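You operate a simulated robot arm through the tools that you are given. There is no shell and no other tool. Be economical: measure what you need, move in short steps, check, and stop when the job is done.

The job below is to be done with a simulated two-armed robot. You get a single attempt, and the scene is never put back.

## Task
Open the right drawer of the test bench, take the lint wad from the top of the board stand and leave it in the inside the right drawer of the test bench, then shut the drawer. Close the left drawer of the workbench. Fetch the yellow cloth from the top of the workbench and set it on the top of the board stand. Put the pad on the top of the collector cabinet away on the top of the packing table. Turn the winder three tension knob to 25 cN. Take the black weight from the top of the board stand and leave it in the inside of the hopper. Pull the tester drawer open. Do these in any order.

It is judged by the outcome, as a careful person would: the job done as asked, and still so three seconds after it is handed in. It fails if anything else is knocked over, pushed out of place, dropped, spilled or broken. Flat cloth is picked up by pressing the open fingertips on it (5 to 10 N) and closing them slowly along it; thin cloth reads only 2 to 8 mm in the jaws.

## Robot
Two 7-joint arms with two-finger parallel grippers on one trunk, on a base that drives. Base frame: it is fixed to the floor where the robot stands at the start and does not move with it; the origin is under the middle of the robot, x ahead of it, y to its left, z up. Readings come in cm, degrees, newtons and seconds.
The left shoulder is at the start at [8, 13.1, 94.7], the right one opposite. With the tool pointing down near the work surface each hand reaches from about 40 to 86 cm from the robot's upright axis, wherever it stands, measured 20 degrees to its own side. Places, roughly: cloth [50, -550, 100]; inside of the hopper [-420, -120, 90]; inside the right drawer of the test bench [80, 0, 80]; left drawer of the workbench [40, -460, 80]; lint wad (6x5x4 cm) [-160, -320, 80]; pad (25x13x4 cm) [-200, -530, 90]; right drawer of the test bench [70, 0, 80]; tester drawer [80, -300, 90]; top of the board stand [-150, -330, 70]; top of the packing table [-150, -180, 80]; weight [-150, -325, 75]; winder three tension knob [-410, -500, 80]. Payload 1.57 kg a hand.
The TCP of each hand is the grasp point between the finger pads, 3 cm short of the fingertips. In the tool frame z runs along the fingers and y along their closing line. Largest opening 11 cm; finger width 2.4, thickness 1.2; the body of the gripper, 4.8 by 11.2 cm, starts 7.8 cm behind the TCP.
Orientation is that of the tool frame in the base frame, as a unit quaternion [x, y, z, w]. With the fingers straight down and closing along the base's y, the tool's x points along the base's -x, its y along +y and its z along -z.

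## Interface
- The arms move only by the tool servo_tool. It takes "left_motion", "right_motion" or both (then of equal length, played together; a hand with none holds still); each is text: rows parted by semicolons, each of 7 numbers parted by spaces: the finger opening in m, from 0 to 0.11, then the shift along the base's x, y, z in units of 30 mm (1.0 is 30 mm), then the turn, a rotation vector about the base's x, y, z in units of 4 degrees (1.0 is 4 degrees). In form: jaw dx dy dz wx wy wz; .... A call has 1 to 10 rows; each row shifts and turns the commanded pose from where the row before left it. A call with a number of a shift or a turn outside -1 to 1 is refused whole. Rows are played at 5 a second. More than 5 cm and 8.6 degrees between two rows, or a gripper value outside its range, and nothing of the call is played. Where a pose cannot be reached the arm comes as near as it can. A force on the tool above 40 N (or 10 N above the force at the start of the call, whichever is more), or a blocked arm, ends the call early, and 0.2 s more pass. Each finger travels about 10.8 cm/s and halts on what it meets, pressing with about 25 N; the grip force reading is that of the motor and also rises with nothing between the fingers. The clock runs only during rows and for 0.2 s after the last one: add rows that do not move to give the fingers time. It gives the time, the measured TCP pose, the force on the tool (base axes), the opening and the grip force at its end, in the units of the frame above (readings bear some noise), with the torque about the TCP (base axes, N m) and any sound that the robot's microphone picked up.
- Cameras (640 x 400 px; columns grow to the right, rows downward): "scene" is now at [-6.31, 2.1, 140.74]; the picture's right is [0.14, -0.99, 0.00], its down [-0.71, -0.10, -0.70] and it looks along [0.69, 0.10, -0.72] (base axes); focal length 288 px, centre (320, 200). "left" rides on the left gripper at [7, -1.6, -14.1] in its tool frame; the picture's right is [0.23, 0.97, 0.00], its down [-0.86, 0.20, -0.48] and it looks along [-0.47, 0.11, 0.88] (tool axes); focal length 222 px, centre (320, 200). "right" rides on the right gripper at [7, 1.6, -14.1] in its tool frame; the picture's right is [-0.23, 0.97, 0.00], its down [-0.86, -0.20, -0.48] and it looks along [-0.47, -0.11, 0.88] (tool axes); focal length 222 px, centre (320, 200). There is no depth. A picture from a camera that has moved, and an enlarged one, comes with that camera's place and axes in the base frame and with its lens. The place of the scene camera against the robot may be out by one fixed shift of up to 1.8 cm in any direction.
- capture(camera): a new picture of that camera. No time passes.
- base_move(legs): drives the robot by 1 to 6 legs, each [ahead, left, turn to the left] in cm, cm and degrees, along the robot's own axes; the way and the turn of a leg run together, so that a leg with both is an arc; at most 150 cm and 180 degrees a leg. The arms and the cameras ride along, it lands a little off, and it stops where it bumps. It gives what a move gives.
- pan_tilt(pan, tilt): turns the head with the scene camera to pan (to the left, within 109 degrees either way) and tilt (down, from -29 to 69), counted from straight ahead of the robot. It gives what a move gives.
- zoom(camera, box): a new picture of the part [left, top, right, bottom] of that camera's present view, enlarged. No time passes.
- job_done(): hands the job in; it is judged then, once.

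Work in short steps. Places have to be worked out from the pictures, the camera data and where the tool is seen: move nearer, look again, correct. Check each grasp and each placing, and mend what went wrong. You have 196 turns and 176 pictures in all, those below and enlarged ones among them. Open the grippers and draw the arms clear of the work before you hand the job in, unless the task says otherwise; then end with one line.

The tools are called as a command line: name --argument value ..., lists and objects as JSON in quotes. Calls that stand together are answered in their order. servo_tool: Moves the arms, as the interface text tells. Its arguments: {"type":"object","properties":{"left_motion":{"type":"string"},"right_motion":{"type":"string"}},"required":[]} The other tools are called the same way: base_move (legs) drives the base; pan_tilt (pan, tilt) turns the head that bears the scene camera; capture (camera) takes a picture; zoom (camera, box) takes an enlarged picture of a part of a camera's view; job_done () hands the job in.

At the start:

```text
t: 0.0
left_tool_pos: [51.58, 29.78, 103.53]
left_orientation: [0.0, 1.0, 0.001, 0.0]
left_wrist_force: [-0.2, -0.7, -0.6]
left_ft_torque: [0.01, 0.03, 0.03]
left_grip_width: 10.98
left_grip_force: 0.0
right_tool_pos: [55.59, -20.09, 100.06]
right_orientation: [0.0, 1.0, 0.0, 0.001]
right_wrist_force: [-0.2, 0.0, 0.2]
right_ft_torque: [0.0, -0.01, -0.02]
right_grip_width: 11.0
right_grip_force: 0.0
robot x, y, heading: [0.21, 0.01, 0.2]
head pan, tilt: [8.0, 45.8]
```

scene: 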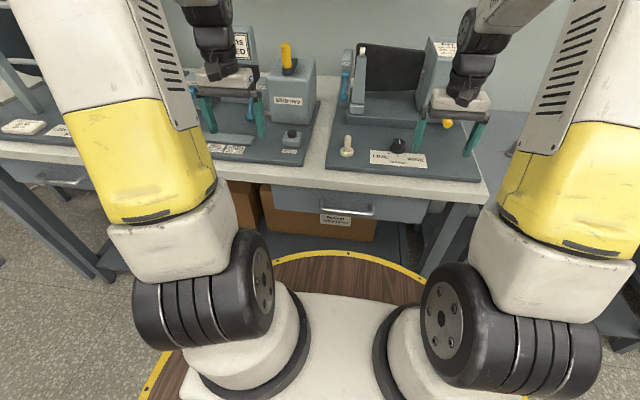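
right: 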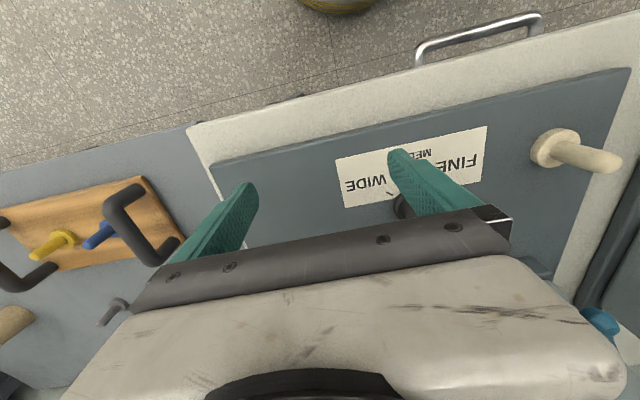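
left: 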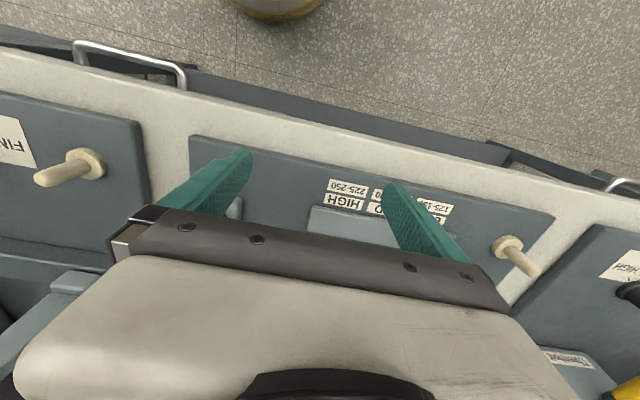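

I start by looking at the drawer in front and at the surroundings.

zoom --camera "scene" --box '[240, 130, 500, 292]'

pan_tilt --pan -80 --tilt 15

capture --camera "scene"

```text
2.46 times, centred on (370, 211) of scene
camera zoom: at [-6.31, 2.1, 140.74], right [0.14, -0.99, 0.0], down [-0.71, -0.1, -0.7], along [0.69, 0.1, -0.72], focal length 708 px, centre (197, 173)
```

zoom: 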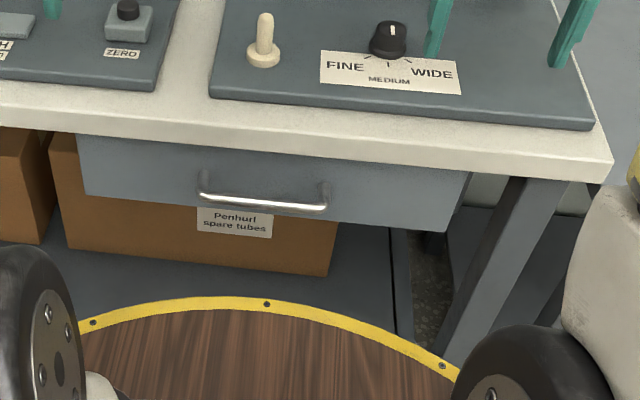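

```text
t: 1.6
left_tool_pos: [51.64, 29.73, 103.53]
left_orientation: [0.0, 1.0, 0.0, 0.001]
left_wrist_force: [0.1, 0.3, -0.1]
left_ft_torque: [-0.02, 0.0, 0.04]
left_grip_width: 11.01
left_grip_force: 0.0
right_tool_pos: [55.5, -20.15, 99.85]
right_orientation: [0.0, 1.0, 0.0, 0.0]
right_wrist_force: [0.3, 0.3, 1.1]
right_ft_torque: [0.04, -0.01, 0.01]
right_grip_width: 10.98
right_grip_force: 0.1
robot x, y, heading: [0.02, 0.19, -0.1]
head pan, tilt: [-80.0, 15.0]
```

```text
171 pictures are left
camera scene: at [-12.67, -8.23, 145.53], right [-0.98, -0.17, 0.0], down [-0.05, 0.26, -0.97], along [0.17, -0.95, -0.26], focal length 288 px, centre (320, 200)
```

scene: 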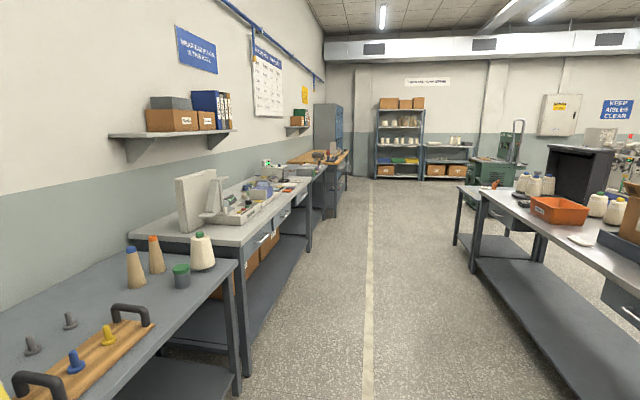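

The aisle runs along -y with benches on both sides. I look further right for the tables behind.

pan_tilt --pan -109 --tilt 15

capture --camera "scene"

pan_tilt --pan 0 --tilt 60

capture --camera "scene"

```text
t: 2.6
left_tool_pos: [51.62, 29.56, 103.64]
left_orientation: [0.0, 1.0, 0.0, -0.001]
left_wrist_force: [0.5, 0.0, 0.6]
left_ft_torque: [0.0, 0.02, 0.0]
left_grip_width: 11.02
left_grip_force: 0.0
right_tool_pos: [55.52, -20.13, 100.07]
right_orientation: [0.0, 1.0, 0.0, 0.0]
right_wrist_force: [0.1, -1.0, 0.4]
right_ft_torque: [-0.01, -0.02, -0.02]
right_grip_width: 10.98
right_grip_force: 0.1
robot x, y, heading: [-0.01, -0.05, -0.2]
head pan, tilt: [-108.9, 15.0]
```

```text
170 pictures are left
camera scene: at [-17.31, -7.87, 145.53], right [-0.95, 0.32, 0.0], down [0.08, 0.24, -0.97], along [-0.31, -0.91, -0.26], focal length 288 px, centre (320, 200)
```

scene: 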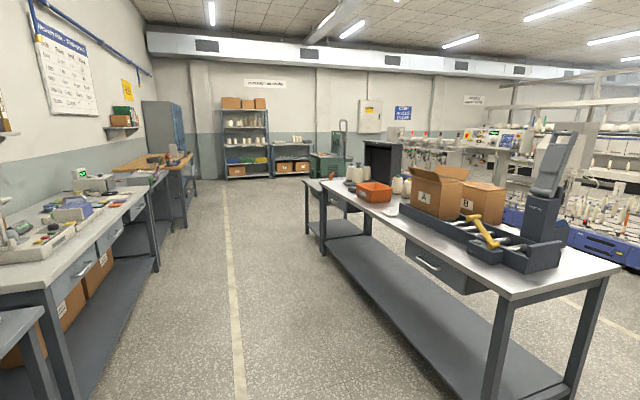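

```text
t: 4.4
left_tool_pos: [51.72, 29.67, 103.51]
left_orientation: [0.001, 1.0, 0.001, -0.001]
left_wrist_force: [0.2, -0.4, 0.5]
left_ft_torque: [0.03, 0.03, -0.03]
left_grip_width: 11.0
left_grip_force: 0.1
right_tool_pos: [55.45, -20.23, 99.9]
right_orientation: [0.001, 1.0, 0.0, 0.0]
right_wrist_force: [0.7, -0.9, 0.5]
right_ft_torque: [0.02, 0.0, 0.0]
right_grip_width: 10.98
right_grip_force: 0.1
robot x, y, heading: [-0.02, -0.14, 0.1]
head pan, tilt: [0.0, 60.0]
```

```text
169 pictures are left
camera scene: at [-7.64, 0.97, 138.9], right [0.0, -1.0, 0.0], down [-0.87, 0.0, -0.5], along [0.5, 0.0, -0.87], focal length 288 px, centre (320, 200)
```

scene: 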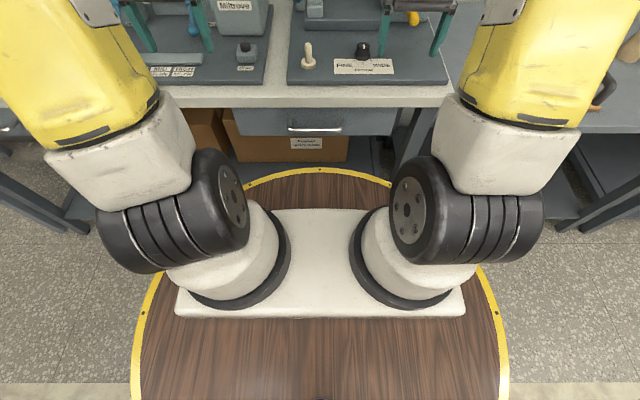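

The handle seems to be at about [48.7, 1.2, 80.5], just in front of the bench edge. I back the base 30 cm so the right hand can be turned to point forward with its jaws closing vertically.

base_move --legs '[[-30, 0, 0]]'

servo_tool --right_motion "0.11 0 0 0 -1 -1 1; 0.11 0 0 0 -1 -1 1; 0.11 0 0 0 -1 -1 1; 0.11 0 0 0 -1 -1 1; 0.11 0 0 0 -1 -1 1; 0.11 0 0 0 -1 -1 1; 0.11 0 0 0 -1 -1 1; 0.11 0 0 0 -1 -1 1; 0.11 0 0 0 -1 -1 1"

servo_tool --right_motion "0.11 0 0 0 -1 -1 1; 0.11 0 0 0 -1 -1 1; 0.11 0 0 0 -1 -1 1; 0.11 0 0 0 -1 -1 1; 0.11 0 0 0 -1 -1 1; 0.11 0 0 0 -1 -1 1; 0.11 0 0 0 -1 -1 1; 0.11 0 0 0 -1 -1 1; 0.11 0 0 0 -0.32 -0.32 0.32; 0.11 0 0 0 0 0 0"

```text
t: 6.5
left_tool_pos: [21.38, 30.05, 103.54]
left_orientation: [-0.004, 1.0, 0.0, 0.001]
left_wrist_force: [0.3, 0.1, 0.2]
left_ft_torque: [0.01, -0.02, 0.0]
left_grip_width: 11.0
left_grip_force: 0.1
right_tool_pos: [25.57, -19.77, 100.06]
right_orientation: [-0.004, 1.0, 0.001, 0.0]
right_wrist_force: [1.1, 0.4, 0.1]
right_ft_torque: [0.03, -0.01, 0.0]
right_grip_width: 11.0
right_grip_force: 0.1
robot x, y, heading: [-30.03, -0.26, 0.4]
head pan, tilt: [0.0, 60.0]
```

```text
t: 8.5
left_tool_pos: [21.36, 29.92, 103.54]
left_orientation: [-0.004, 1.0, 0.001, 0.0]
left_wrist_force: [-0.1, -0.1, -0.6]
left_ft_torque: [-0.03, -0.03, 0.04]
left_grip_width: 11.01
left_grip_force: 0.1
right_tool_pos: [25.6, -19.74, 100.0]
right_orientation: [-0.304, 0.854, -0.3, 0.298]
right_wrist_force: [0.5, 0.0, -0.3]
right_ft_torque: [0.02, 0.02, -0.04]
right_grip_width: 10.99
right_grip_force: 0.0
robot x, y, heading: [-30.34, 0.15, 0.6]
head pan, tilt: [0.0, 60.0]
```

```text
t: 10.7
left_tool_pos: [21.34, 29.92, 103.59]
left_orientation: [-0.004, 1.0, 0.0, 0.0]
left_wrist_force: [-0.3, 0.1, 0.1]
left_ft_torque: [0.01, 0.0, 0.01]
left_grip_width: 11.0
left_grip_force: 0.0
right_tool_pos: [29.78, -19.3, 100.07]
right_orientation: [-0.431, 0.668, -0.431, 0.427]
right_wrist_force: [-0.2, 0.6, -0.2]
right_ft_torque: [-0.03, -0.02, 0.01]
right_grip_width: 10.99
right_grip_force: 0.0
right hand out of reach, approached as far as the arm can: row 2, 3, 4, 5, 6, 7, 8
robot x, y, heading: [-29.78, -0.57, 0.5]
head pan, tilt: [0.0, 60.0]
```

The turn hit a limit this close in; stretching the hand forward and down may free it.

servo_tool --right_motion "0.11 1 0 0 0 0 0; 0.11 1 0 -0.5 0 0 0; 0.11 1 0 -1 0 0 0; 0.11 1 0.5 -1 0 0 0; 0.11 1 0.5 -1 0 0 0; 0.11 0 0.5 -1 0 0 0; 0.11 0 0 0 0 0 0"

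capture --camera "scene"

capture --camera "right"

```text
t: 12.3
left_tool_pos: [21.42, 30.04, 103.58]
left_orientation: [-0.004, 1.0, -0.001, 0.0]
left_wrist_force: [-0.4, -1.2, -0.7]
left_ft_torque: [0.01, -0.01, 0.02]
left_grip_width: 10.99
left_grip_force: 0.0
right_tool_pos: [44.31, -14.94, 86.68]
right_orientation: [-0.431, 0.669, -0.431, 0.426]
right_wrist_force: [-0.1, 0.2, 1.1]
right_ft_torque: [0.0, 0.02, -0.01]
right_grip_width: 10.98
right_grip_force: 0.1
robot x, y, heading: [-29.86, -0.22, 0.5]
head pan, tilt: [0.0, 60.0]
```

```text
168 pictures are left
camera scene: at [-37.7, 0.78, 138.9], right [0.01, -1.0, 0.0], down [-0.87, -0.01, -0.5], along [0.5, 0.0, -0.87], focal length 288 px, centre (320, 200)
```

scene: 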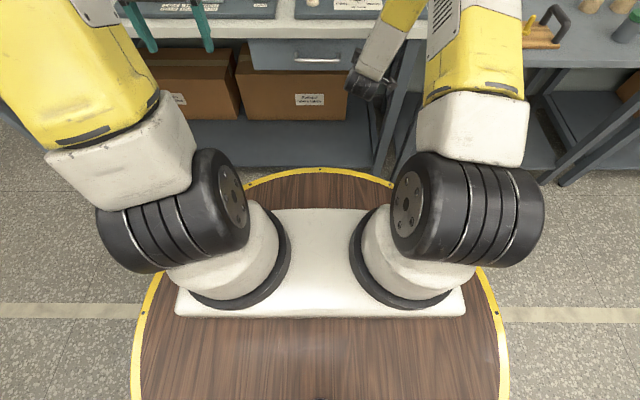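

```text
167 pictures are left
camera right: at [28.68, -18.17, 87.63], right [-0.14, 0.47, -0.87], down [-0.18, 0.85, 0.49], along [0.97, 0.23, -0.04], focal length 222 px, centre (320, 200)
```

right: 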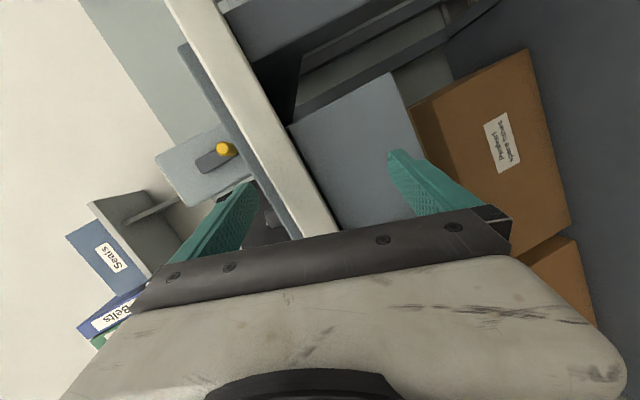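

The hand pointed about 24° short of the target turn. I finish the turn here where the arm is more stretched.

servo_tool --right_motion "0.11 0 0.5 -0.3 -1 -1 1; 0.11 0 0.5 -0.3 -1 -1 1; 0.11 0 0.5 -0.3 -1 -1 1; 0.11 0 0.5 -0.3 -0.46 -0.46 0.46; 0.11 0 0.5 -0.3 0 0 0; 0.11 0 0 0 0 0 0"

capture --camera "right"

```text
t: 13.7
left_tool_pos: [21.42, 29.93, 103.52]
left_orientation: [-0.004, 1.0, 0.001, -0.001]
left_wrist_force: [0.3, 0.4, -0.5]
left_ft_torque: [0.03, 0.0, -0.04]
left_grip_width: 11.01
left_grip_force: 0.0
right_tool_pos: [44.32, -7.51, 82.26]
right_orientation: [0.501, -0.5, 0.502, -0.497]
right_wrist_force: [0.4, -0.2, 0.5]
right_ft_torque: [0.05, 0.01, 0.0]
right_grip_width: 11.01
right_grip_force: 0.0
robot x, y, heading: [-30.05, -0.4, 0.6]
head pan, tilt: [0.0, 60.0]
```

```text
166 pictures are left
camera right: at [30.03, -14.37, 80.67], right [0.0, 0.22, -0.98], down [-0.48, 0.86, 0.2], along [0.88, 0.46, 0.1], focal length 222 px, centre (320, 200)
```

right: 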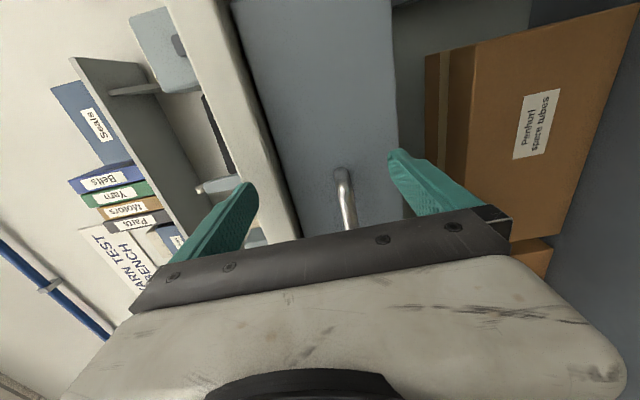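

The handle bar sits at about z 80.2. I slide left to its middle with a half-closed jaw, then look before advancing.

servo_tool --right_motion "0.06 -0.33 1 -0.3 0 0 0; 0.06 0 1 -0.3 0 0 0; 0.06 0 0.9 0 0 0 0; 0.06 0 0 0 0 0 0"

capture --camera "right"

```text
t: 14.7
left_tool_pos: [21.4, 29.93, 103.62]
left_orientation: [-0.004, 1.0, 0.001, 0.0]
left_wrist_force: [0.7, 0.2, 0.3]
left_ft_torque: [-0.01, 0.02, 0.01]
left_grip_width: 11.0
left_grip_force: 0.0
right_tool_pos: [43.27, 1.36, 80.15]
right_orientation: [0.502, -0.5, 0.501, -0.497]
right_wrist_force: [-0.9, -0.2, -0.1]
right_ft_torque: [0.01, 0.04, -0.04]
right_grip_width: 6.02
right_grip_force: 0.0
robot x, y, heading: [-30.21, -0.33, 0.5]
head pan, tilt: [0.0, 60.0]
```

```text
165 pictures are left
camera right: at [29.0, -5.59, 78.77], right [0.0, 0.22, -0.98], down [-0.48, 0.86, 0.2], along [0.88, 0.46, 0.1], focal length 222 px, centre (320, 200)
```

right: 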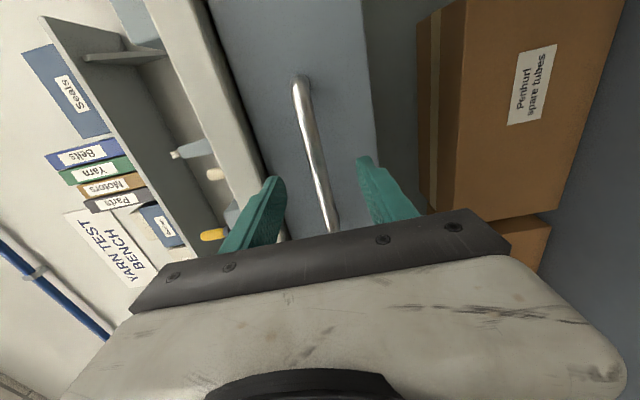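

The bar lies centred between the fingers. I advance 4.2 cm and close on it.

servo_tool --right_motion "0.06 0.5 0 0 0 0 0; 0.06 0.5 0 0 0 0 0; 0.06 0.4 0 0 0 0 0; 0.03 0 0 0 0 0 0; 0 0 0 0 0 0 0; 0 0 0 0 0 0 0; 0 0 0 0 0 0 0"

capture --camera "right"

```text
t: 16.3
left_tool_pos: [21.46, 30.01, 103.64]
left_orientation: [-0.005, 1.0, 0.0, 0.0]
left_wrist_force: [0.0, -0.1, -0.1]
left_ft_torque: [-0.03, 0.0, 0.01]
left_grip_width: 11.03
left_grip_force: 0.1
right_tool_pos: [47.71, 1.39, 80.53]
right_orientation: [0.501, -0.501, 0.502, -0.496]
right_wrist_force: [1.2, -0.4, 4.2]
right_ft_torque: [0.5, -0.08, 0.02]
right_grip_width: 1.49
right_grip_force: 31.1
robot x, y, heading: [-30.07, -0.28, 0.3]
head pan, tilt: [0.0, 60.0]
```

```text
164 pictures are left
camera right: at [33.35, -5.6, 78.84], right [0.0, 0.22, -0.98], down [-0.48, 0.86, 0.2], along [0.88, 0.46, 0.1], focal length 222 px, centre (320, 200)
```

right: 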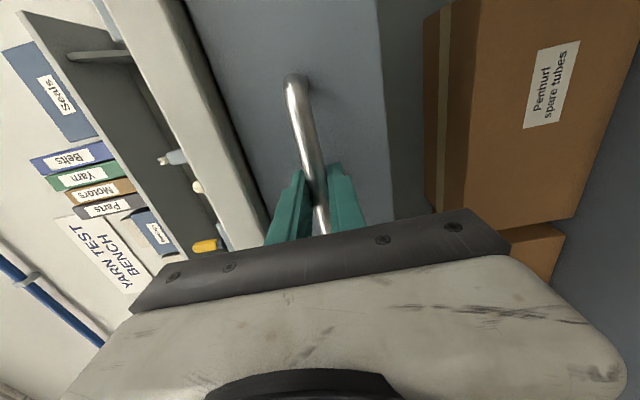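

The bar is gripped (1.5 cm). I pull the drawer open by backing the base.

base_move --legs '[[-24, 0, 0]]'

capture --camera "scene"

```text
t: 18.1
left_tool_pos: [-2.99, 29.9, 103.67]
left_orientation: [-0.005, 1.0, 0.001, 0.0]
left_wrist_force: [0.3, 0.3, -0.3]
left_ft_torque: [0.0, 0.01, 0.01]
left_grip_width: 11.01
left_grip_force: 0.0
right_tool_pos: [23.25, 1.38, 80.37]
right_orientation: [0.501, -0.5, 0.501, -0.498]
right_wrist_force: [0.2, 8.1, 9.6]
right_ft_torque: [0.49, -0.05, 0.11]
right_grip_width: 1.44
right_grip_force: 30.8
robot x, y, heading: [-54.44, -0.33, 0.5]
head pan, tilt: [0.0, 60.0]
```

```text
163 pictures are left
camera scene: at [-62.09, 0.58, 138.9], right [0.01, -1.0, 0.0], down [-0.87, -0.01, -0.5], along [0.5, 0.0, -0.87], focal length 288 px, centre (320, 200)
```

scene: 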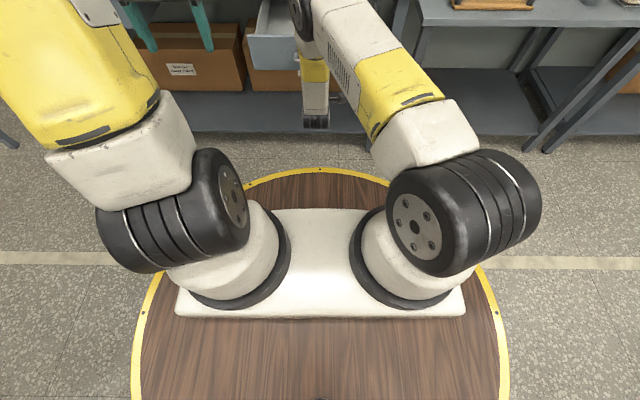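

The drawer is open 24 cm. I release, draw the hand back, and check that it stays open.

servo_tool --right_motion "0.03 0 0 0 0 0 0; 0.05 0 0 0 0 0 0; 0.05 -1 0 0 0 0 0; 0.05 -1 0 0 0 0 0; 0.05 0 0 0 0 0 0"

base_move --legs '[[-10, 0, 0], [0, -150, 0], [0, -60, 0]]'

pan_tilt --pan -45 --tilt 30

capture --camera "scene"

```text
t: 19.3
left_tool_pos: [-2.96, 29.77, 103.58]
left_orientation: [-0.005, 1.0, 0.0, 0.001]
left_wrist_force: [-0.3, 0.6, 0.5]
left_ft_torque: [0.01, 0.0, 0.01]
left_grip_width: 11.02
left_grip_force: 0.1
right_tool_pos: [17.4, 1.31, 80.37]
right_orientation: [0.501, -0.5, 0.5, -0.498]
right_wrist_force: [-0.3, 0.1, 0.0]
right_ft_torque: [0.0, 0.02, 0.0]
right_grip_width: 5.01
right_grip_force: 0.1
robot x, y, heading: [-54.45, -0.67, 0.6]
head pan, tilt: [0.0, 60.0]
```

```text
t: 30.5
left_tool_pos: [-9.15, -181.16, 103.56]
left_orientation: [-0.013, 1.0, 0.0, 0.0]
left_wrist_force: [0.4, -0.1, -0.3]
left_ft_torque: [-0.01, -0.03, 0.02]
left_grip_width: 11.0
left_grip_force: 0.0
right_tool_pos: [11.67, -209.39, 80.31]
right_orientation: [0.506, -0.495, 0.496, -0.503]
right_wrist_force: [0.0, 0.6, 0.4]
right_ft_torque: [-0.01, -0.01, 0.0]
right_grip_width: 4.98
right_grip_force: 0.1
robot x, y, heading: [-59.94, -211.88, 1.6]
head pan, tilt: [0.0, 60.0]
```

```text
t: 31.6
left_tool_pos: [-9.01, -181.14, 103.54]
left_orientation: [-0.012, 1.0, -0.001, 0.001]
left_wrist_force: [-0.2, 0.5, 0.2]
left_ft_torque: [0.0, 0.0, 0.01]
left_grip_width: 10.98
left_grip_force: 0.1
right_tool_pos: [11.7, -209.26, 80.32]
right_orientation: [0.506, -0.495, 0.497, -0.502]
right_wrist_force: [0.8, 0.1, 0.2]
right_ft_torque: [0.01, 0.0, 0.0]
right_grip_width: 4.99
right_grip_force: 0.0
robot x, y, heading: [-60.24, -212.44, 1.7]
head pan, tilt: [-45.0, 30.0]
```

```text
162 pictures are left
camera scene: at [-67.66, -217.77, 143.11], right [-0.69, -0.73, 0.0], down [-0.36, 0.34, -0.87], along [0.63, -0.6, -0.5], focal length 288 px, centre (320, 200)
```

scene: 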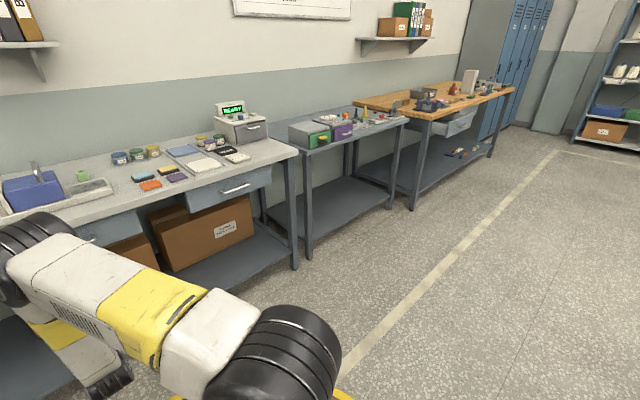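

The "READY" tester device stands on the end of the bench and seems to have its own little drawer; I zoom in on it and on the workbench.

zoom --camera "scene" --box '[180, 80, 310, 210]'

zoom --camera "scene" --box '[350, 50, 530, 170]'

```text
3.08 times, centred on (245, 145) of scene
camera zoom: at [-67.66, -217.77, 143.11], right [-0.69, -0.73, 0.0], down [-0.36, 0.34, -0.87], along [0.63, -0.6, -0.5], focal length 885 px, centre (551, 369)
```

zoom: 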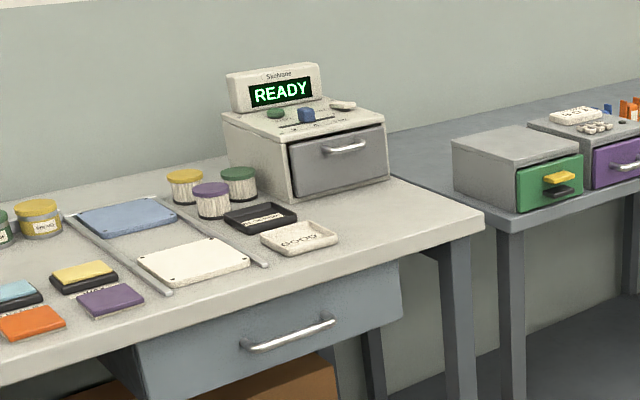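

```text
3.33 times, centred on (440, 110) of scene
camera zoom: at [-67.66, -217.77, 143.11], right [-0.69, -0.73, 0.0], down [-0.36, 0.34, -0.87], along [0.63, -0.6, -0.5], focal length 959 px, centre (-80, 500)
```

zoom: 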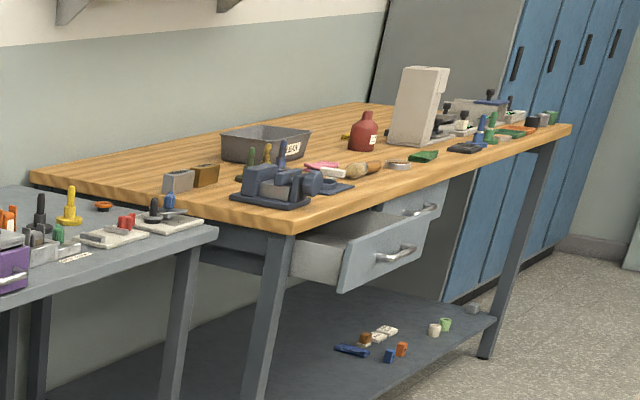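

The tester's drawer handle is near [75, -303, 96]. I raise the right hand and tilt it 45° down, then drive closer to look.

servo_tool --right_motion "0.05 0 0 1 0 1 0; 0.05 0 0 1 0 1 0; 0.05 0 0 1 0 1 0; 0.05 0 0 1 0 1 0; 0.05 0 0 1 0 1 0; 0.05 0 0 1 0 1 0; 0.05 0 0 1 0 1 0; 0.05 0 0 1 0 1 0; 0.05 0 0 1 0 1 0; 0.05 0 0 1 0 1 0"

base_move --legs '[[0, -82, -1.7], [40, 0, 0]]'

pan_tilt --pan 0 --tilt 35

capture --camera "scene"

capture --camera "right"

```text
t: 33.8
left_tool_pos: [-9.0, -181.1, 103.62]
left_orientation: [-0.013, 1.0, 0.001, 0.001]
left_wrist_force: [0.4, 0.4, -0.4]
left_ft_torque: [0.04, 0.02, 0.01]
left_grip_width: 11.0
left_grip_force: 0.0
right_tool_pos: [11.76, -209.18, 110.35]
right_orientation: [0.645, -0.637, 0.294, -0.303]
right_wrist_force: [0.5, 0.5, -0.4]
right_ft_torque: [0.04, -0.01, 0.01]
right_grip_width: 5.02
right_grip_force: 0.1
robot x, y, heading: [-59.74, -212.28, 1.6]
head pan, tilt: [-45.0, 30.0]
```

```text
t: 40.4
left_tool_pos: [32.64, -266.02, 103.54]
left_orientation: [0.0, 1.0, 0.0, 0.0]
left_wrist_force: [0.9, 0.7, 0.2]
left_ft_torque: [0.0, 0.06, 0.03]
left_grip_width: 11.0
left_grip_force: 0.2
right_tool_pos: [52.71, -294.41, 110.31]
right_orientation: [-0.637, 0.645, -0.298, 0.299]
right_wrist_force: [0.7, -0.5, -0.9]
right_ft_torque: [0.05, 0.02, -0.01]
right_grip_width: 5.01
right_grip_force: 0.1
robot x, y, heading: [-18.88, -295.5, 0.2]
head pan, tilt: [-45.0, 30.0]
```

```text
t: 41.5
left_tool_pos: [32.68, -265.83, 103.55]
left_orientation: [0.0, 1.0, 0.0, 0.0]
left_wrist_force: [0.2, 0.2, 0.1]
left_ft_torque: [0.01, 0.0, -0.01]
left_grip_width: 10.99
left_grip_force: 0.0
right_tool_pos: [52.69, -294.53, 110.36]
right_orientation: [-0.637, 0.645, -0.298, 0.299]
right_wrist_force: [-0.7, 0.2, 0.1]
right_ft_torque: [0.02, 0.01, 0.01]
right_grip_width: 4.99
right_grip_force: 0.1
robot x, y, heading: [-18.91, -295.26, -0.2]
head pan, tilt: [0.0, 35.0]
```

```text
159 pictures are left
camera scene: at [-24.52, -294.54, 142.33], right [0.0, -1.0, 0.0], down [-0.57, 0.0, -0.82], along [0.82, 0.0, -0.57], focal length 288 px, centre (320, 200)
```

scene: 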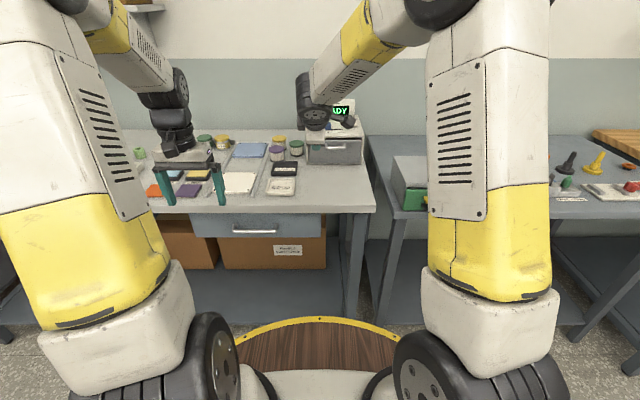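

```text
158 pictures are left
camera right: at [40.61, -301.38, 118.15], right [-0.63, 0.24, -0.74], down [-0.23, 0.85, 0.47], along [0.75, 0.46, -0.48], focal length 222 px, centre (320, 200)
```

right: 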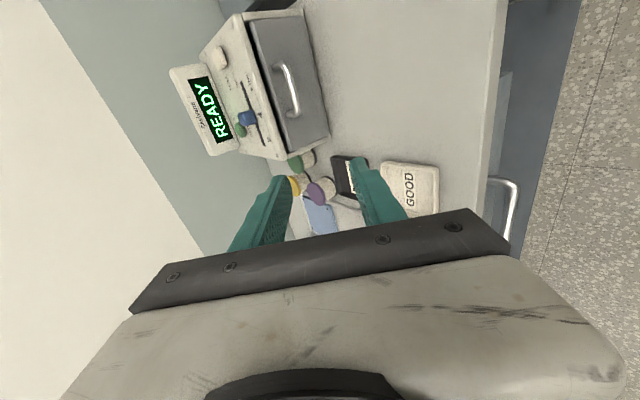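

Both views agree: the handle is at about [68, -301.4, 100], and the dishes are clear of the drawer's path. I move to a standoff in front of it with a 20° downward tilt.

servo_tool --right_motion "0.03 0.49 -0.46 -0.6 0 -1 0; 0.03 0.49 -0.46 -0.6 0 -1 0; 0.03 0.49 -0.46 -0.6 0 -1 0; 0.03 0.49 -0.46 -0.6 0 -1 0; 0.03 0.3 -0.46 -0.6 0 -1 0; 0.03 0 0 0 0 0 0"

capture --camera "right"

zoom --camera "scene" --box '[260, 90, 400, 200]'

```text
t: 42.9
left_tool_pos: [32.74, -265.84, 103.61]
left_orientation: [0.0, 1.0, 0.0, 0.001]
left_wrist_force: [0.7, -0.1, 0.9]
left_ft_torque: [-0.03, -0.01, -0.01]
left_grip_width: 11.02
left_grip_force: 0.0
right_tool_pos: [59.61, -301.33, 101.26]
right_orientation: [-0.575, 0.583, -0.404, 0.407]
right_wrist_force: [0.0, 0.3, -0.5]
right_ft_torque: [-0.01, -0.05, 0.0]
right_grip_width: 3.02
right_grip_force: 0.0
robot x, y, heading: [-19.04, -295.39, 0.0]
head pan, tilt: [0.0, 35.0]
```

```text
157 pictures are left
camera right: at [45.46, -308.19, 104.48], right [-0.33, 0.24, -0.91], down [-0.38, 0.85, 0.36], along [0.87, 0.46, -0.19], focal length 222 px, centre (320, 200)
```

right: 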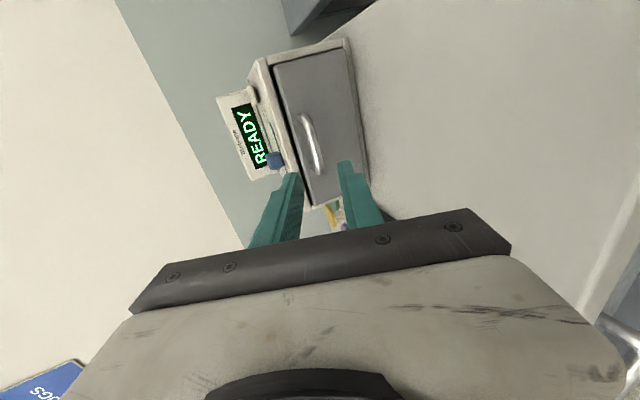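

```text
3.64 times, centred on (330, 145) of scene
camera zoom: at [-24.52, -294.53, 142.33], right [0.0, -1.0, 0.0], down [-0.57, 0.0, -0.82], along [0.82, 0.0, -0.57], focal length 1046 px, centre (284, 400)
```

zoom: 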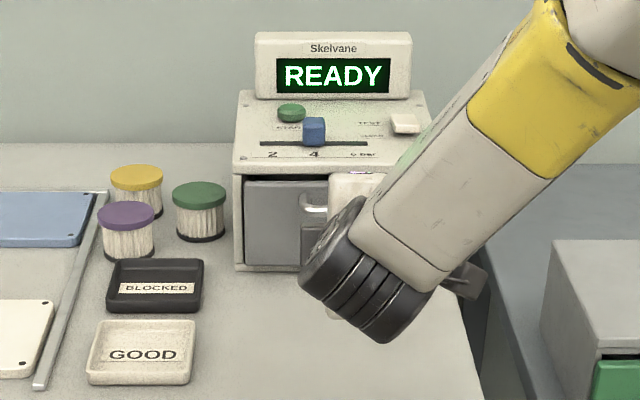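

Triangulating again puts the bar nearer [70.2, -301.8, 98.5]. I drop 2 cm and advance most of the way, then look.

servo_tool --right_motion "0.03 0.6 -0.15 -0.4 0 0 0; 0.03 0.6 0 -0.35 0 0 0; 0.03 0.6 0 0 0 0 0; 0.03 0 0 0 0 0 0"

capture --camera "right"

```text
t: 43.9
left_tool_pos: [32.63, -265.81, 103.49]
left_orientation: [0.0, 1.0, 0.0, 0.0]
left_wrist_force: [0.4, 0.0, 0.9]
left_ft_torque: [0.01, 0.01, 0.0]
left_grip_width: 10.99
left_grip_force: 0.0
right_tool_pos: [64.9, -301.83, 99.11]
right_orientation: [-0.576, 0.583, -0.403, 0.406]
right_wrist_force: [0.4, 0.3, -0.3]
right_ft_torque: [0.01, -0.02, 0.05]
right_grip_width: 3.0
right_grip_force: 0.2
robot x, y, heading: [-18.91, -295.52, 0.1]
head pan, tilt: [0.0, 35.0]
```

```text
155 pictures are left
camera right: at [50.86, -308.67, 102.33], right [-0.33, 0.24, -0.91], down [-0.37, 0.85, 0.36], along [0.87, 0.46, -0.2], focal length 222 px, centre (320, 200)
```

right: 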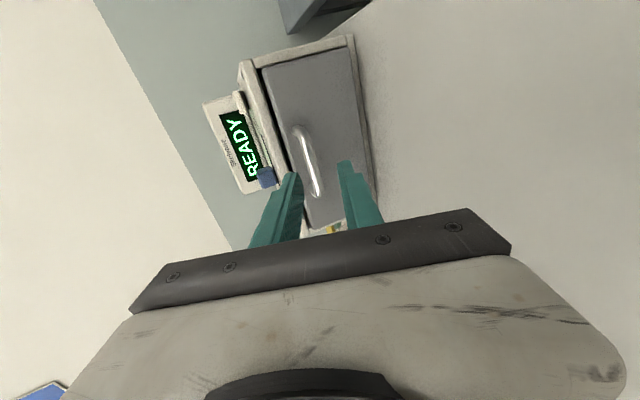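

The bar lines up between the fingers. I advance 3.7 cm and close.

servo_tool --right_motion "0.03 0.4 -0.1 -0.05 0 0 0; 0.03 0.4 -0.1 -0.05 0 0 0; 0.03 0.4 0 0 0 0 0; 0.015 0 0 0 0 0 0; 0 0 0 0 0 0 0; 0 0 0 0 0 0 0; 0 0 0 0 0 0 0"

capture --camera "right"

```text
t: 45.5
left_tool_pos: [32.69, -265.77, 103.52]
left_orientation: [0.001, 1.0, 0.0, 0.001]
left_wrist_force: [0.1, 0.2, 0.4]
left_ft_torque: [0.01, 0.0, 0.0]
left_grip_width: 11.02
left_grip_force: 0.1
right_tool_pos: [68.47, -302.41, 98.57]
right_orientation: [-0.576, 0.584, -0.404, 0.406]
right_wrist_force: [-0.5, -0.2, -0.3]
right_ft_torque: [-0.03, 0.02, -0.02]
right_grip_width: 0.0
right_grip_force: 21.1
robot x, y, heading: [-19.07, -295.42, 0.1]
head pan, tilt: [0.0, 35.0]
```

```text
154 pictures are left
camera right: at [54.33, -309.36, 101.95], right [-0.33, 0.24, -0.91], down [-0.37, 0.85, 0.36], along [0.87, 0.46, -0.2], focal length 222 px, centre (320, 200)
```

right: 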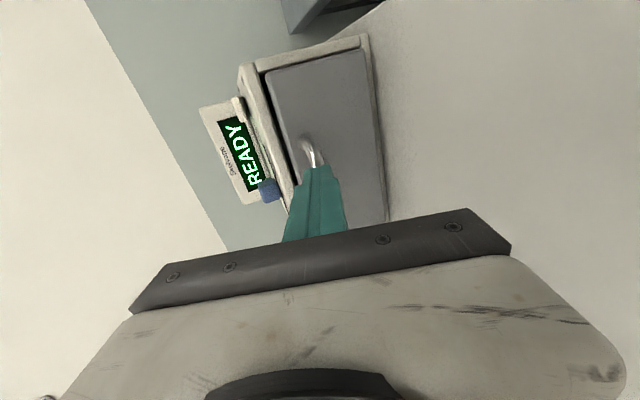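

The jaws closed on nothing, so the bar is further in than thought. I reopen and look from here.

servo_tool --right_motion "0.02 0 0 0 0 0 0; 0.035 0 0 0 0 0 0; 0.035 0 0 0 0 0 0"

zoom --camera "right" --box '[220, 80, 420, 240]'

```text
t: 46.3
left_tool_pos: [32.68, -265.64, 103.66]
left_orientation: [0.0, 1.0, 0.0, 0.001]
left_wrist_force: [-0.4, 0.5, -0.1]
left_ft_torque: [0.01, 0.0, 0.01]
left_grip_width: 11.01
left_grip_force: 0.0
right_tool_pos: [68.42, -302.5, 98.6]
right_orientation: [-0.575, 0.584, -0.404, 0.406]
right_wrist_force: [-0.9, 0.4, 0.2]
right_ft_torque: [-0.05, -0.02, 0.01]
right_grip_width: 3.49
right_grip_force: 0.1
robot x, y, heading: [-18.82, -295.47, 0.1]
head pan, tilt: [0.0, 35.0]
```

```text
2.50 times, centred on (320, 160) of right
camera zoom: at [54.33, -309.36, 101.96], right [-0.33, 0.24, -0.91], down [-0.37, 0.85, 0.36], along [0.87, 0.46, -0.2], focal length 555 px, centre (320, 300)
```

zoom: 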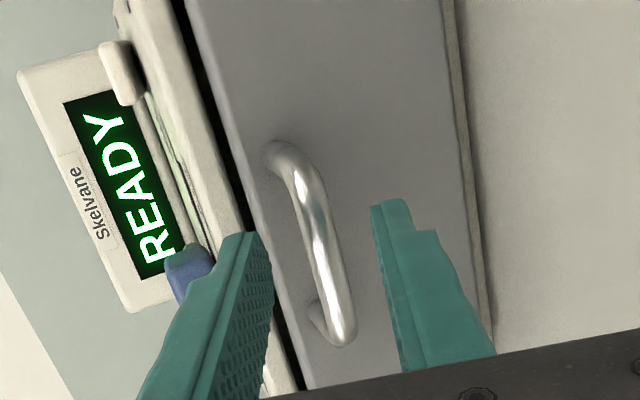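

The bar is just past the fingertips and well centred. I advance another 2.4 cm and close.

servo_tool --right_motion "0.035 0.4 0.1 -0.1 0 0 0; 0.035 0.4 0.1 -0.1 0 0 0; 0.02 0 0 0 0 0 0; 0 0 0 0 0 0 0; 0 0 0 0 0 0 0; 0 0 0 0 0 0 0"

zoom --camera "right" --box '[220, 80, 420, 240]'

```text
t: 47.7
left_tool_pos: [32.71, -265.8, 103.66]
left_orientation: [0.0, 1.0, 0.0, 0.0]
left_wrist_force: [-0.2, 0.4, 0.1]
left_ft_torque: [0.01, -0.01, -0.02]
left_grip_width: 10.98
left_grip_force: 0.1
right_tool_pos: [70.9, -301.79, 97.84]
right_orientation: [-0.577, 0.584, -0.402, 0.405]
right_wrist_force: [-7.1, -0.1, -12.8]
right_ft_torque: [-0.69, 0.26, 0.29]
right_grip_width: 1.2
right_grip_force: 29.1
robot x, y, heading: [-18.56, -295.32, -0.2]
head pan, tilt: [0.0, 35.0]
```

```text
2.50 times, centred on (320, 160) of right
camera zoom: at [56.77, -308.74, 101.25], right [-0.34, 0.24, -0.91], down [-0.37, 0.85, 0.36], along [0.86, 0.46, -0.2], focal length 555 px, centre (320, 300)
```

zoom: 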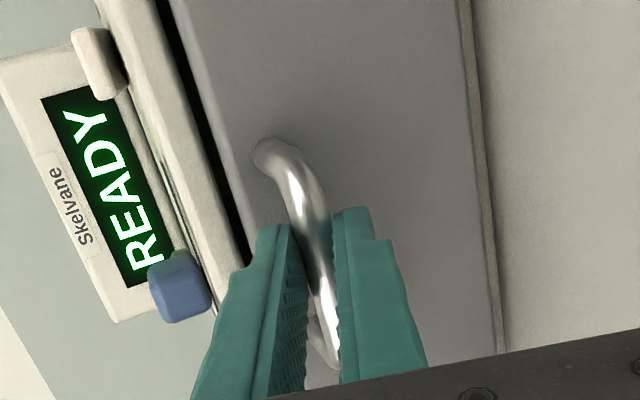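

Gripped (1.2 cm). I pull it straight back in small steps.

servo_tool --right_motion "0 -0.3 0 -0.08 0 0 0; 0 -0.5 0 0 0 0 0; 0 -0.7 0 0 0 0 0; 0 -0.8 0 0 0 0 0; 0 -0.8 0 0 0 0 0; 0 -0.4 0 0 0 0 0"

capture --camera "right"

```text
t: 49.1
left_tool_pos: [32.77, -265.78, 103.56]
left_orientation: [-0.001, 1.0, 0.0, 0.0]
left_wrist_force: [0.5, 0.3, -0.7]
left_ft_torque: [-0.01, 0.0, 0.0]
left_grip_width: 11.0
left_grip_force: 0.1
right_tool_pos: [60.49, -301.79, 97.84]
right_orientation: [-0.576, 0.584, -0.403, 0.406]
right_wrist_force: [0.3, -0.5, -11.7]
right_ft_torque: [-0.75, 0.19, 0.13]
right_grip_width: 1.2
right_grip_force: 28.9
robot x, y, heading: [-18.92, -295.4, 0.3]
head pan, tilt: [0.0, 35.0]
```

```text
151 pictures are left
camera right: at [46.41, -308.72, 101.21], right [-0.33, 0.24, -0.91], down [-0.37, 0.85, 0.36], along [0.86, 0.46, -0.2], focal length 222 px, centre (320, 200)
```

right: 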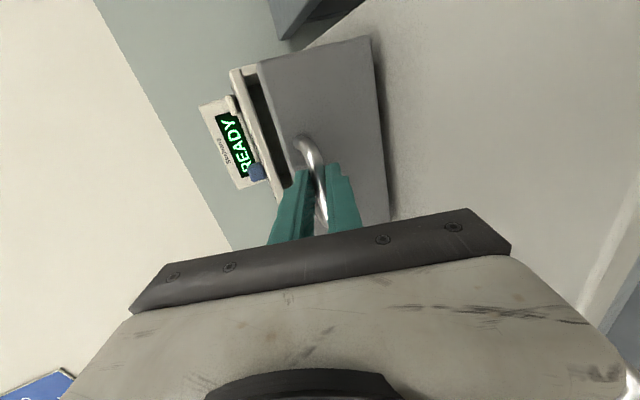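

It opened 10 cm with no resistance; I pull 3 cm more and watch the force.

servo_tool --right_motion "0 -0.3 0 0 0 0 0; 0 -0.3 0 0 0 0 0; 0 -0.3 0 0 0 0 0"

```text
t: 49.9
left_tool_pos: [32.73, -265.78, 103.64]
left_orientation: [-0.001, 1.0, 0.0, 0.001]
left_wrist_force: [0.1, -0.6, 0.2]
left_ft_torque: [-0.02, 0.03, 0.02]
left_grip_width: 10.99
left_grip_force: 0.0
right_tool_pos: [57.61, -301.73, 97.87]
right_orientation: [-0.576, 0.583, -0.403, 0.407]
right_wrist_force: [-0.5, -0.9, -10.1]
right_ft_torque: [-0.67, 0.15, 0.31]
right_grip_width: 1.19
right_grip_force: 29.4
robot x, y, heading: [-18.71, -295.27, -0.1]
head pan, tilt: [0.0, 35.0]
```

Good, about 13 cm open. I release, back out and check it with the scene camera.

servo_tool --right_motion "0.02 0 0 0 0 0 0; 0.035 0 0 0 0 0 0; 0.035 -0.7 0 0 0 0 0; 0.035 -1 0 0 0 0 0; 0.035 -1 0 1 0 0 0; 0.035 -0.5 0 1 0 0 0; 0.035 0 -0.5 1 0 0 0; 0.035 0 -1 1 0 0 0; 0.035 0 -1 1 0 0 0"

zoom --camera "scene" --box '[240, 70, 420, 210]'

```text
t: 51.9
left_tool_pos: [32.72, -265.81, 103.57]
left_orientation: [-0.001, 1.0, 0.0, 0.0]
left_wrist_force: [-0.7, -0.4, -0.2]
left_ft_torque: [0.04, 0.0, -0.01]
left_grip_width: 11.01
left_grip_force: 0.0
right_tool_pos: [48.19, -309.43, 113.08]
right_orientation: [-0.576, 0.584, -0.403, 0.406]
right_wrist_force: [0.1, 0.5, -0.2]
right_ft_torque: [-0.01, -0.01, 0.01]
right_grip_width: 3.52
right_grip_force: 0.1
robot x, y, heading: [-18.89, -295.46, -0.1]
head pan, tilt: [0.0, 35.0]
```

```text
2.86 times, centred on (330, 140) of scene
camera zoom: at [-24.49, -294.52, 142.33], right [0.0, -1.0, 0.0], down [-0.57, 0.0, -0.82], along [0.82, 0.0, -0.57], focal length 822 px, centre (291, 371)
```

zoom: 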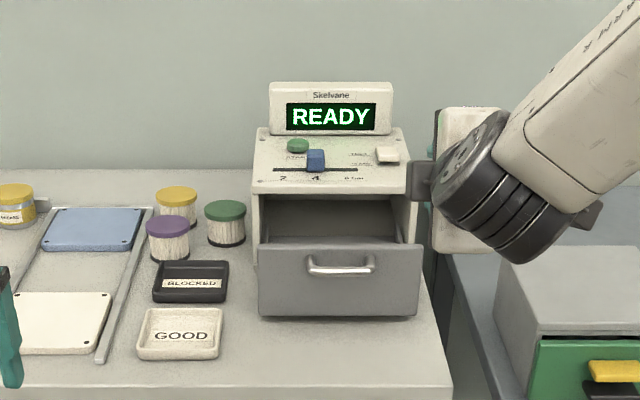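

The tester drawer is open. Next, back off and drive along to the workbench to look at its open drawer and the cloth.

base_move --legs '[[-40, 0, 0], [0, -140, 0]]'

pan_tilt --pan -20 --tilt 30

capture --camera "scene"

```text
t: 61.1
left_tool_pos: [-7.68, -410.22, 103.6]
left_orientation: [0.01, 1.0, 0.0, 0.001]
left_wrist_force: [-0.8, -0.6, 0.5]
left_ft_torque: [0.01, -0.04, 0.03]
left_grip_width: 11.0
left_grip_force: 0.0
right_tool_pos: [7.06, -453.99, 113.04]
right_orientation: [-0.569, 0.589, -0.408, 0.402]
right_wrist_force: [-0.6, 0.3, -0.4]
right_ft_torque: [-0.01, -0.01, 0.02]
right_grip_width: 3.49
right_grip_force: 0.0
robot x, y, heading: [-59.89, -438.85, -1.0]
head pan, tilt: [0.0, 35.0]
```

```text
t: 61.9
left_tool_pos: [-7.61, -410.06, 103.64]
left_orientation: [0.01, 1.0, 0.0, -0.001]
left_wrist_force: [0.1, 0.1, 0.9]
left_ft_torque: [-0.01, -0.04, 0.0]
left_grip_width: 11.0
left_grip_force: 0.0
right_tool_pos: [7.05, -454.08, 113.02]
right_orientation: [-0.569, 0.59, -0.408, 0.402]
right_wrist_force: [0.4, 0.5, 0.4]
right_ft_torque: [-0.03, -0.02, 0.02]
right_grip_width: 3.52
right_grip_force: 0.1
robot x, y, heading: [-59.95, -438.8, -0.8]
head pan, tilt: [-20.0, 30.0]
```

```text
149 pictures are left
camera scene: at [-65.74, -440.82, 143.11], right [-0.36, -0.93, 0.0], down [-0.47, 0.18, -0.87], along [0.81, -0.31, -0.5], focal length 288 px, centre (320, 200)
```

scene: 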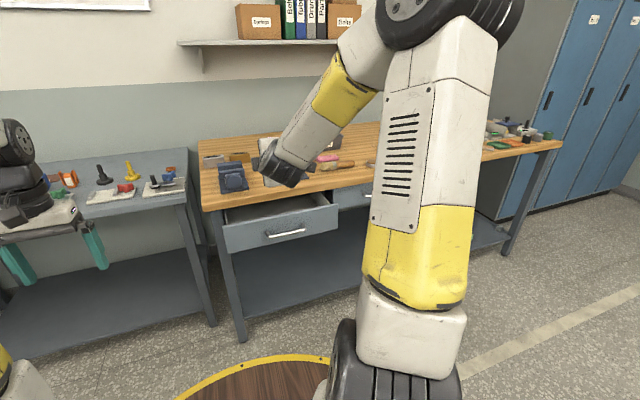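

The left drawer's front is near x 20, y -461, open about 20 cm. I lower the closed right hand in front of its panel, level, and look.

servo_tool --right_motion "0 -0.2 -0.25 -1 0 -0.5 0; 0 -0.2 -0.25 -1 0 -0.5 0; 0 0 -0.25 -1 0 -0.5 0; 0 0 -0.25 -1 0 -0.5 0; 0 0 -0.25 -1 0 -0.5 0; 0 0 -0.25 -1 0 -0.5 0; 0 0 -0.25 -1 0 -0.5 0; 0 0 -0.25 -1 0 -0.5 0; 0 0 -0.25 -0.8 0 -0.5 0; 0 0 -0.1 -0.8 0 -0.5 0"

capture --camera "right"

capture --camera "scene"

```text
t: 64.1
left_tool_pos: [-7.53, -410.19, 103.61]
left_orientation: [0.009, 1.0, 0.0, 0.0]
left_wrist_force: [-0.7, 1.5, 0.0]
left_ft_torque: [-0.09, -0.03, -0.02]
left_grip_width: 11.0
left_grip_force: 0.1
right_tool_pos: [5.49, -456.42, 103.76]
right_orientation: [-0.558, 0.567, -0.428, 0.429]
right_wrist_force: [0.4, 0.2, 0.6]
right_ft_torque: [-0.01, 0.05, -0.1]
right_grip_width: 0.0
right_grip_force: 21.2
right hand out of reach, approached as far as the arm can: row 3, 4, 5, 6, 7, 8, 9, 10
robot x, y, heading: [-59.86, -438.77, -1.2]
head pan, tilt: [-20.0, 30.0]
```

```text
148 pictures are left
camera right: at [-8.83, -463.24, 105.76], right [-0.26, 0.24, -0.94], down [-0.4, 0.86, 0.33], along [0.88, 0.46, -0.12], focal length 222 px, centre (320, 200)
```

right: 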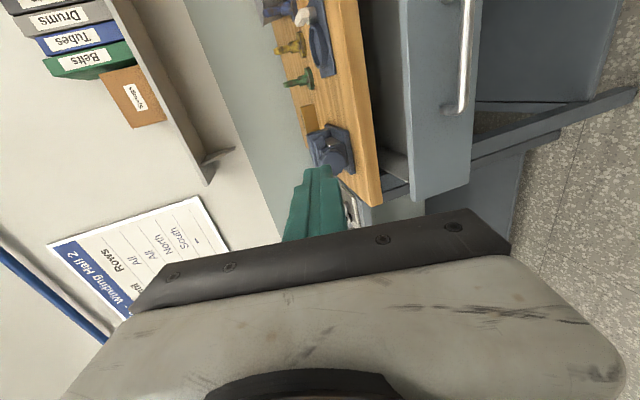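

```text
147 pictures are left
camera scene: at [-65.76, -440.76, 143.11], right [-0.36, -0.93, 0.0], down [-0.47, 0.18, -0.87], along [0.81, -0.31, -0.5], focal length 288 px, centre (320, 200)
```

scene: 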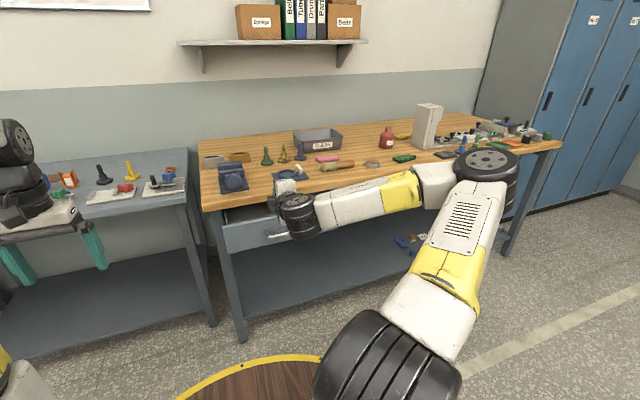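

The arm ran out of reach this close in. I back the base off and shift right so the hand works further ahead, then lower it again.

base_move --legs '[[-15, -18, 1]]'

servo_tool --right_motion "0 1 0.5 0 0 0 0; 0 1 0.5 0 0 0 0; 0 1 0.5 -0.5 0 0 0; 0 0.5 0.5 -1 0 0 0; 0 0 0.5 -1 0 0 0; 0 0 0.5 -1 0 0 0; 0 0 0.5 -1 0 0 0; 0 0 0.3 -1 0 0 0; 0 0 0 -1 0 0 0; 0 0 0 -0.5 0 0 0"

capture --camera "right"

```text
t: 65.9
left_tool_pos: [-23.19, -427.26, 103.59]
left_orientation: [0.002, 1.0, 0.0, 0.001]
left_wrist_force: [-0.1, 0.5, 0.3]
left_ft_torque: [0.01, 0.01, -0.01]
left_grip_width: 10.99
left_grip_force: 0.1
right_tool_pos: [-9.35, -473.21, 103.56]
right_orientation: [-0.562, 0.563, -0.423, 0.433]
right_wrist_force: [-0.2, 0.6, 0.6]
right_ft_torque: [-0.03, -0.02, -0.02]
right_grip_width: 0.0
right_grip_force: 21.0
robot x, y, heading: [-74.96, -456.98, -0.0]
head pan, tilt: [-20.0, 30.0]
```

```text
t: 68.1
left_tool_pos: [-23.09, -427.17, 103.68]
left_orientation: [0.001, 1.0, 0.0, 0.0]
left_wrist_force: [0.5, 0.1, -0.8]
left_ft_torque: [-0.03, 0.0, 0.01]
left_grip_width: 11.0
left_grip_force: 0.0
right_tool_pos: [-0.07, -468.99, 101.85]
right_orientation: [-0.562, 0.564, -0.424, 0.432]
right_wrist_force: [-0.5, -0.2, -0.6]
right_ft_torque: [-0.03, 0.02, -0.05]
right_grip_width: 0.0
right_grip_force: 21.3
right hand out of reach, approached as far as the arm can: row 4, 5, 6, 7, 8, 9, 10
robot x, y, heading: [-75.04, -456.79, -0.1]
head pan, tilt: [-20.0, 30.0]
```

```text
146 pictures are left
camera right: at [-14.28, -476.05, 104.0], right [-0.26, 0.23, -0.94], down [-0.41, 0.85, 0.33], along [0.87, 0.47, -0.13], focal length 222 px, centre (320, 200)
```

right: 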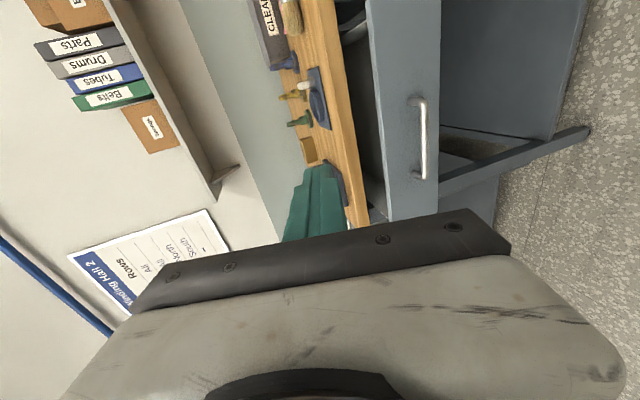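

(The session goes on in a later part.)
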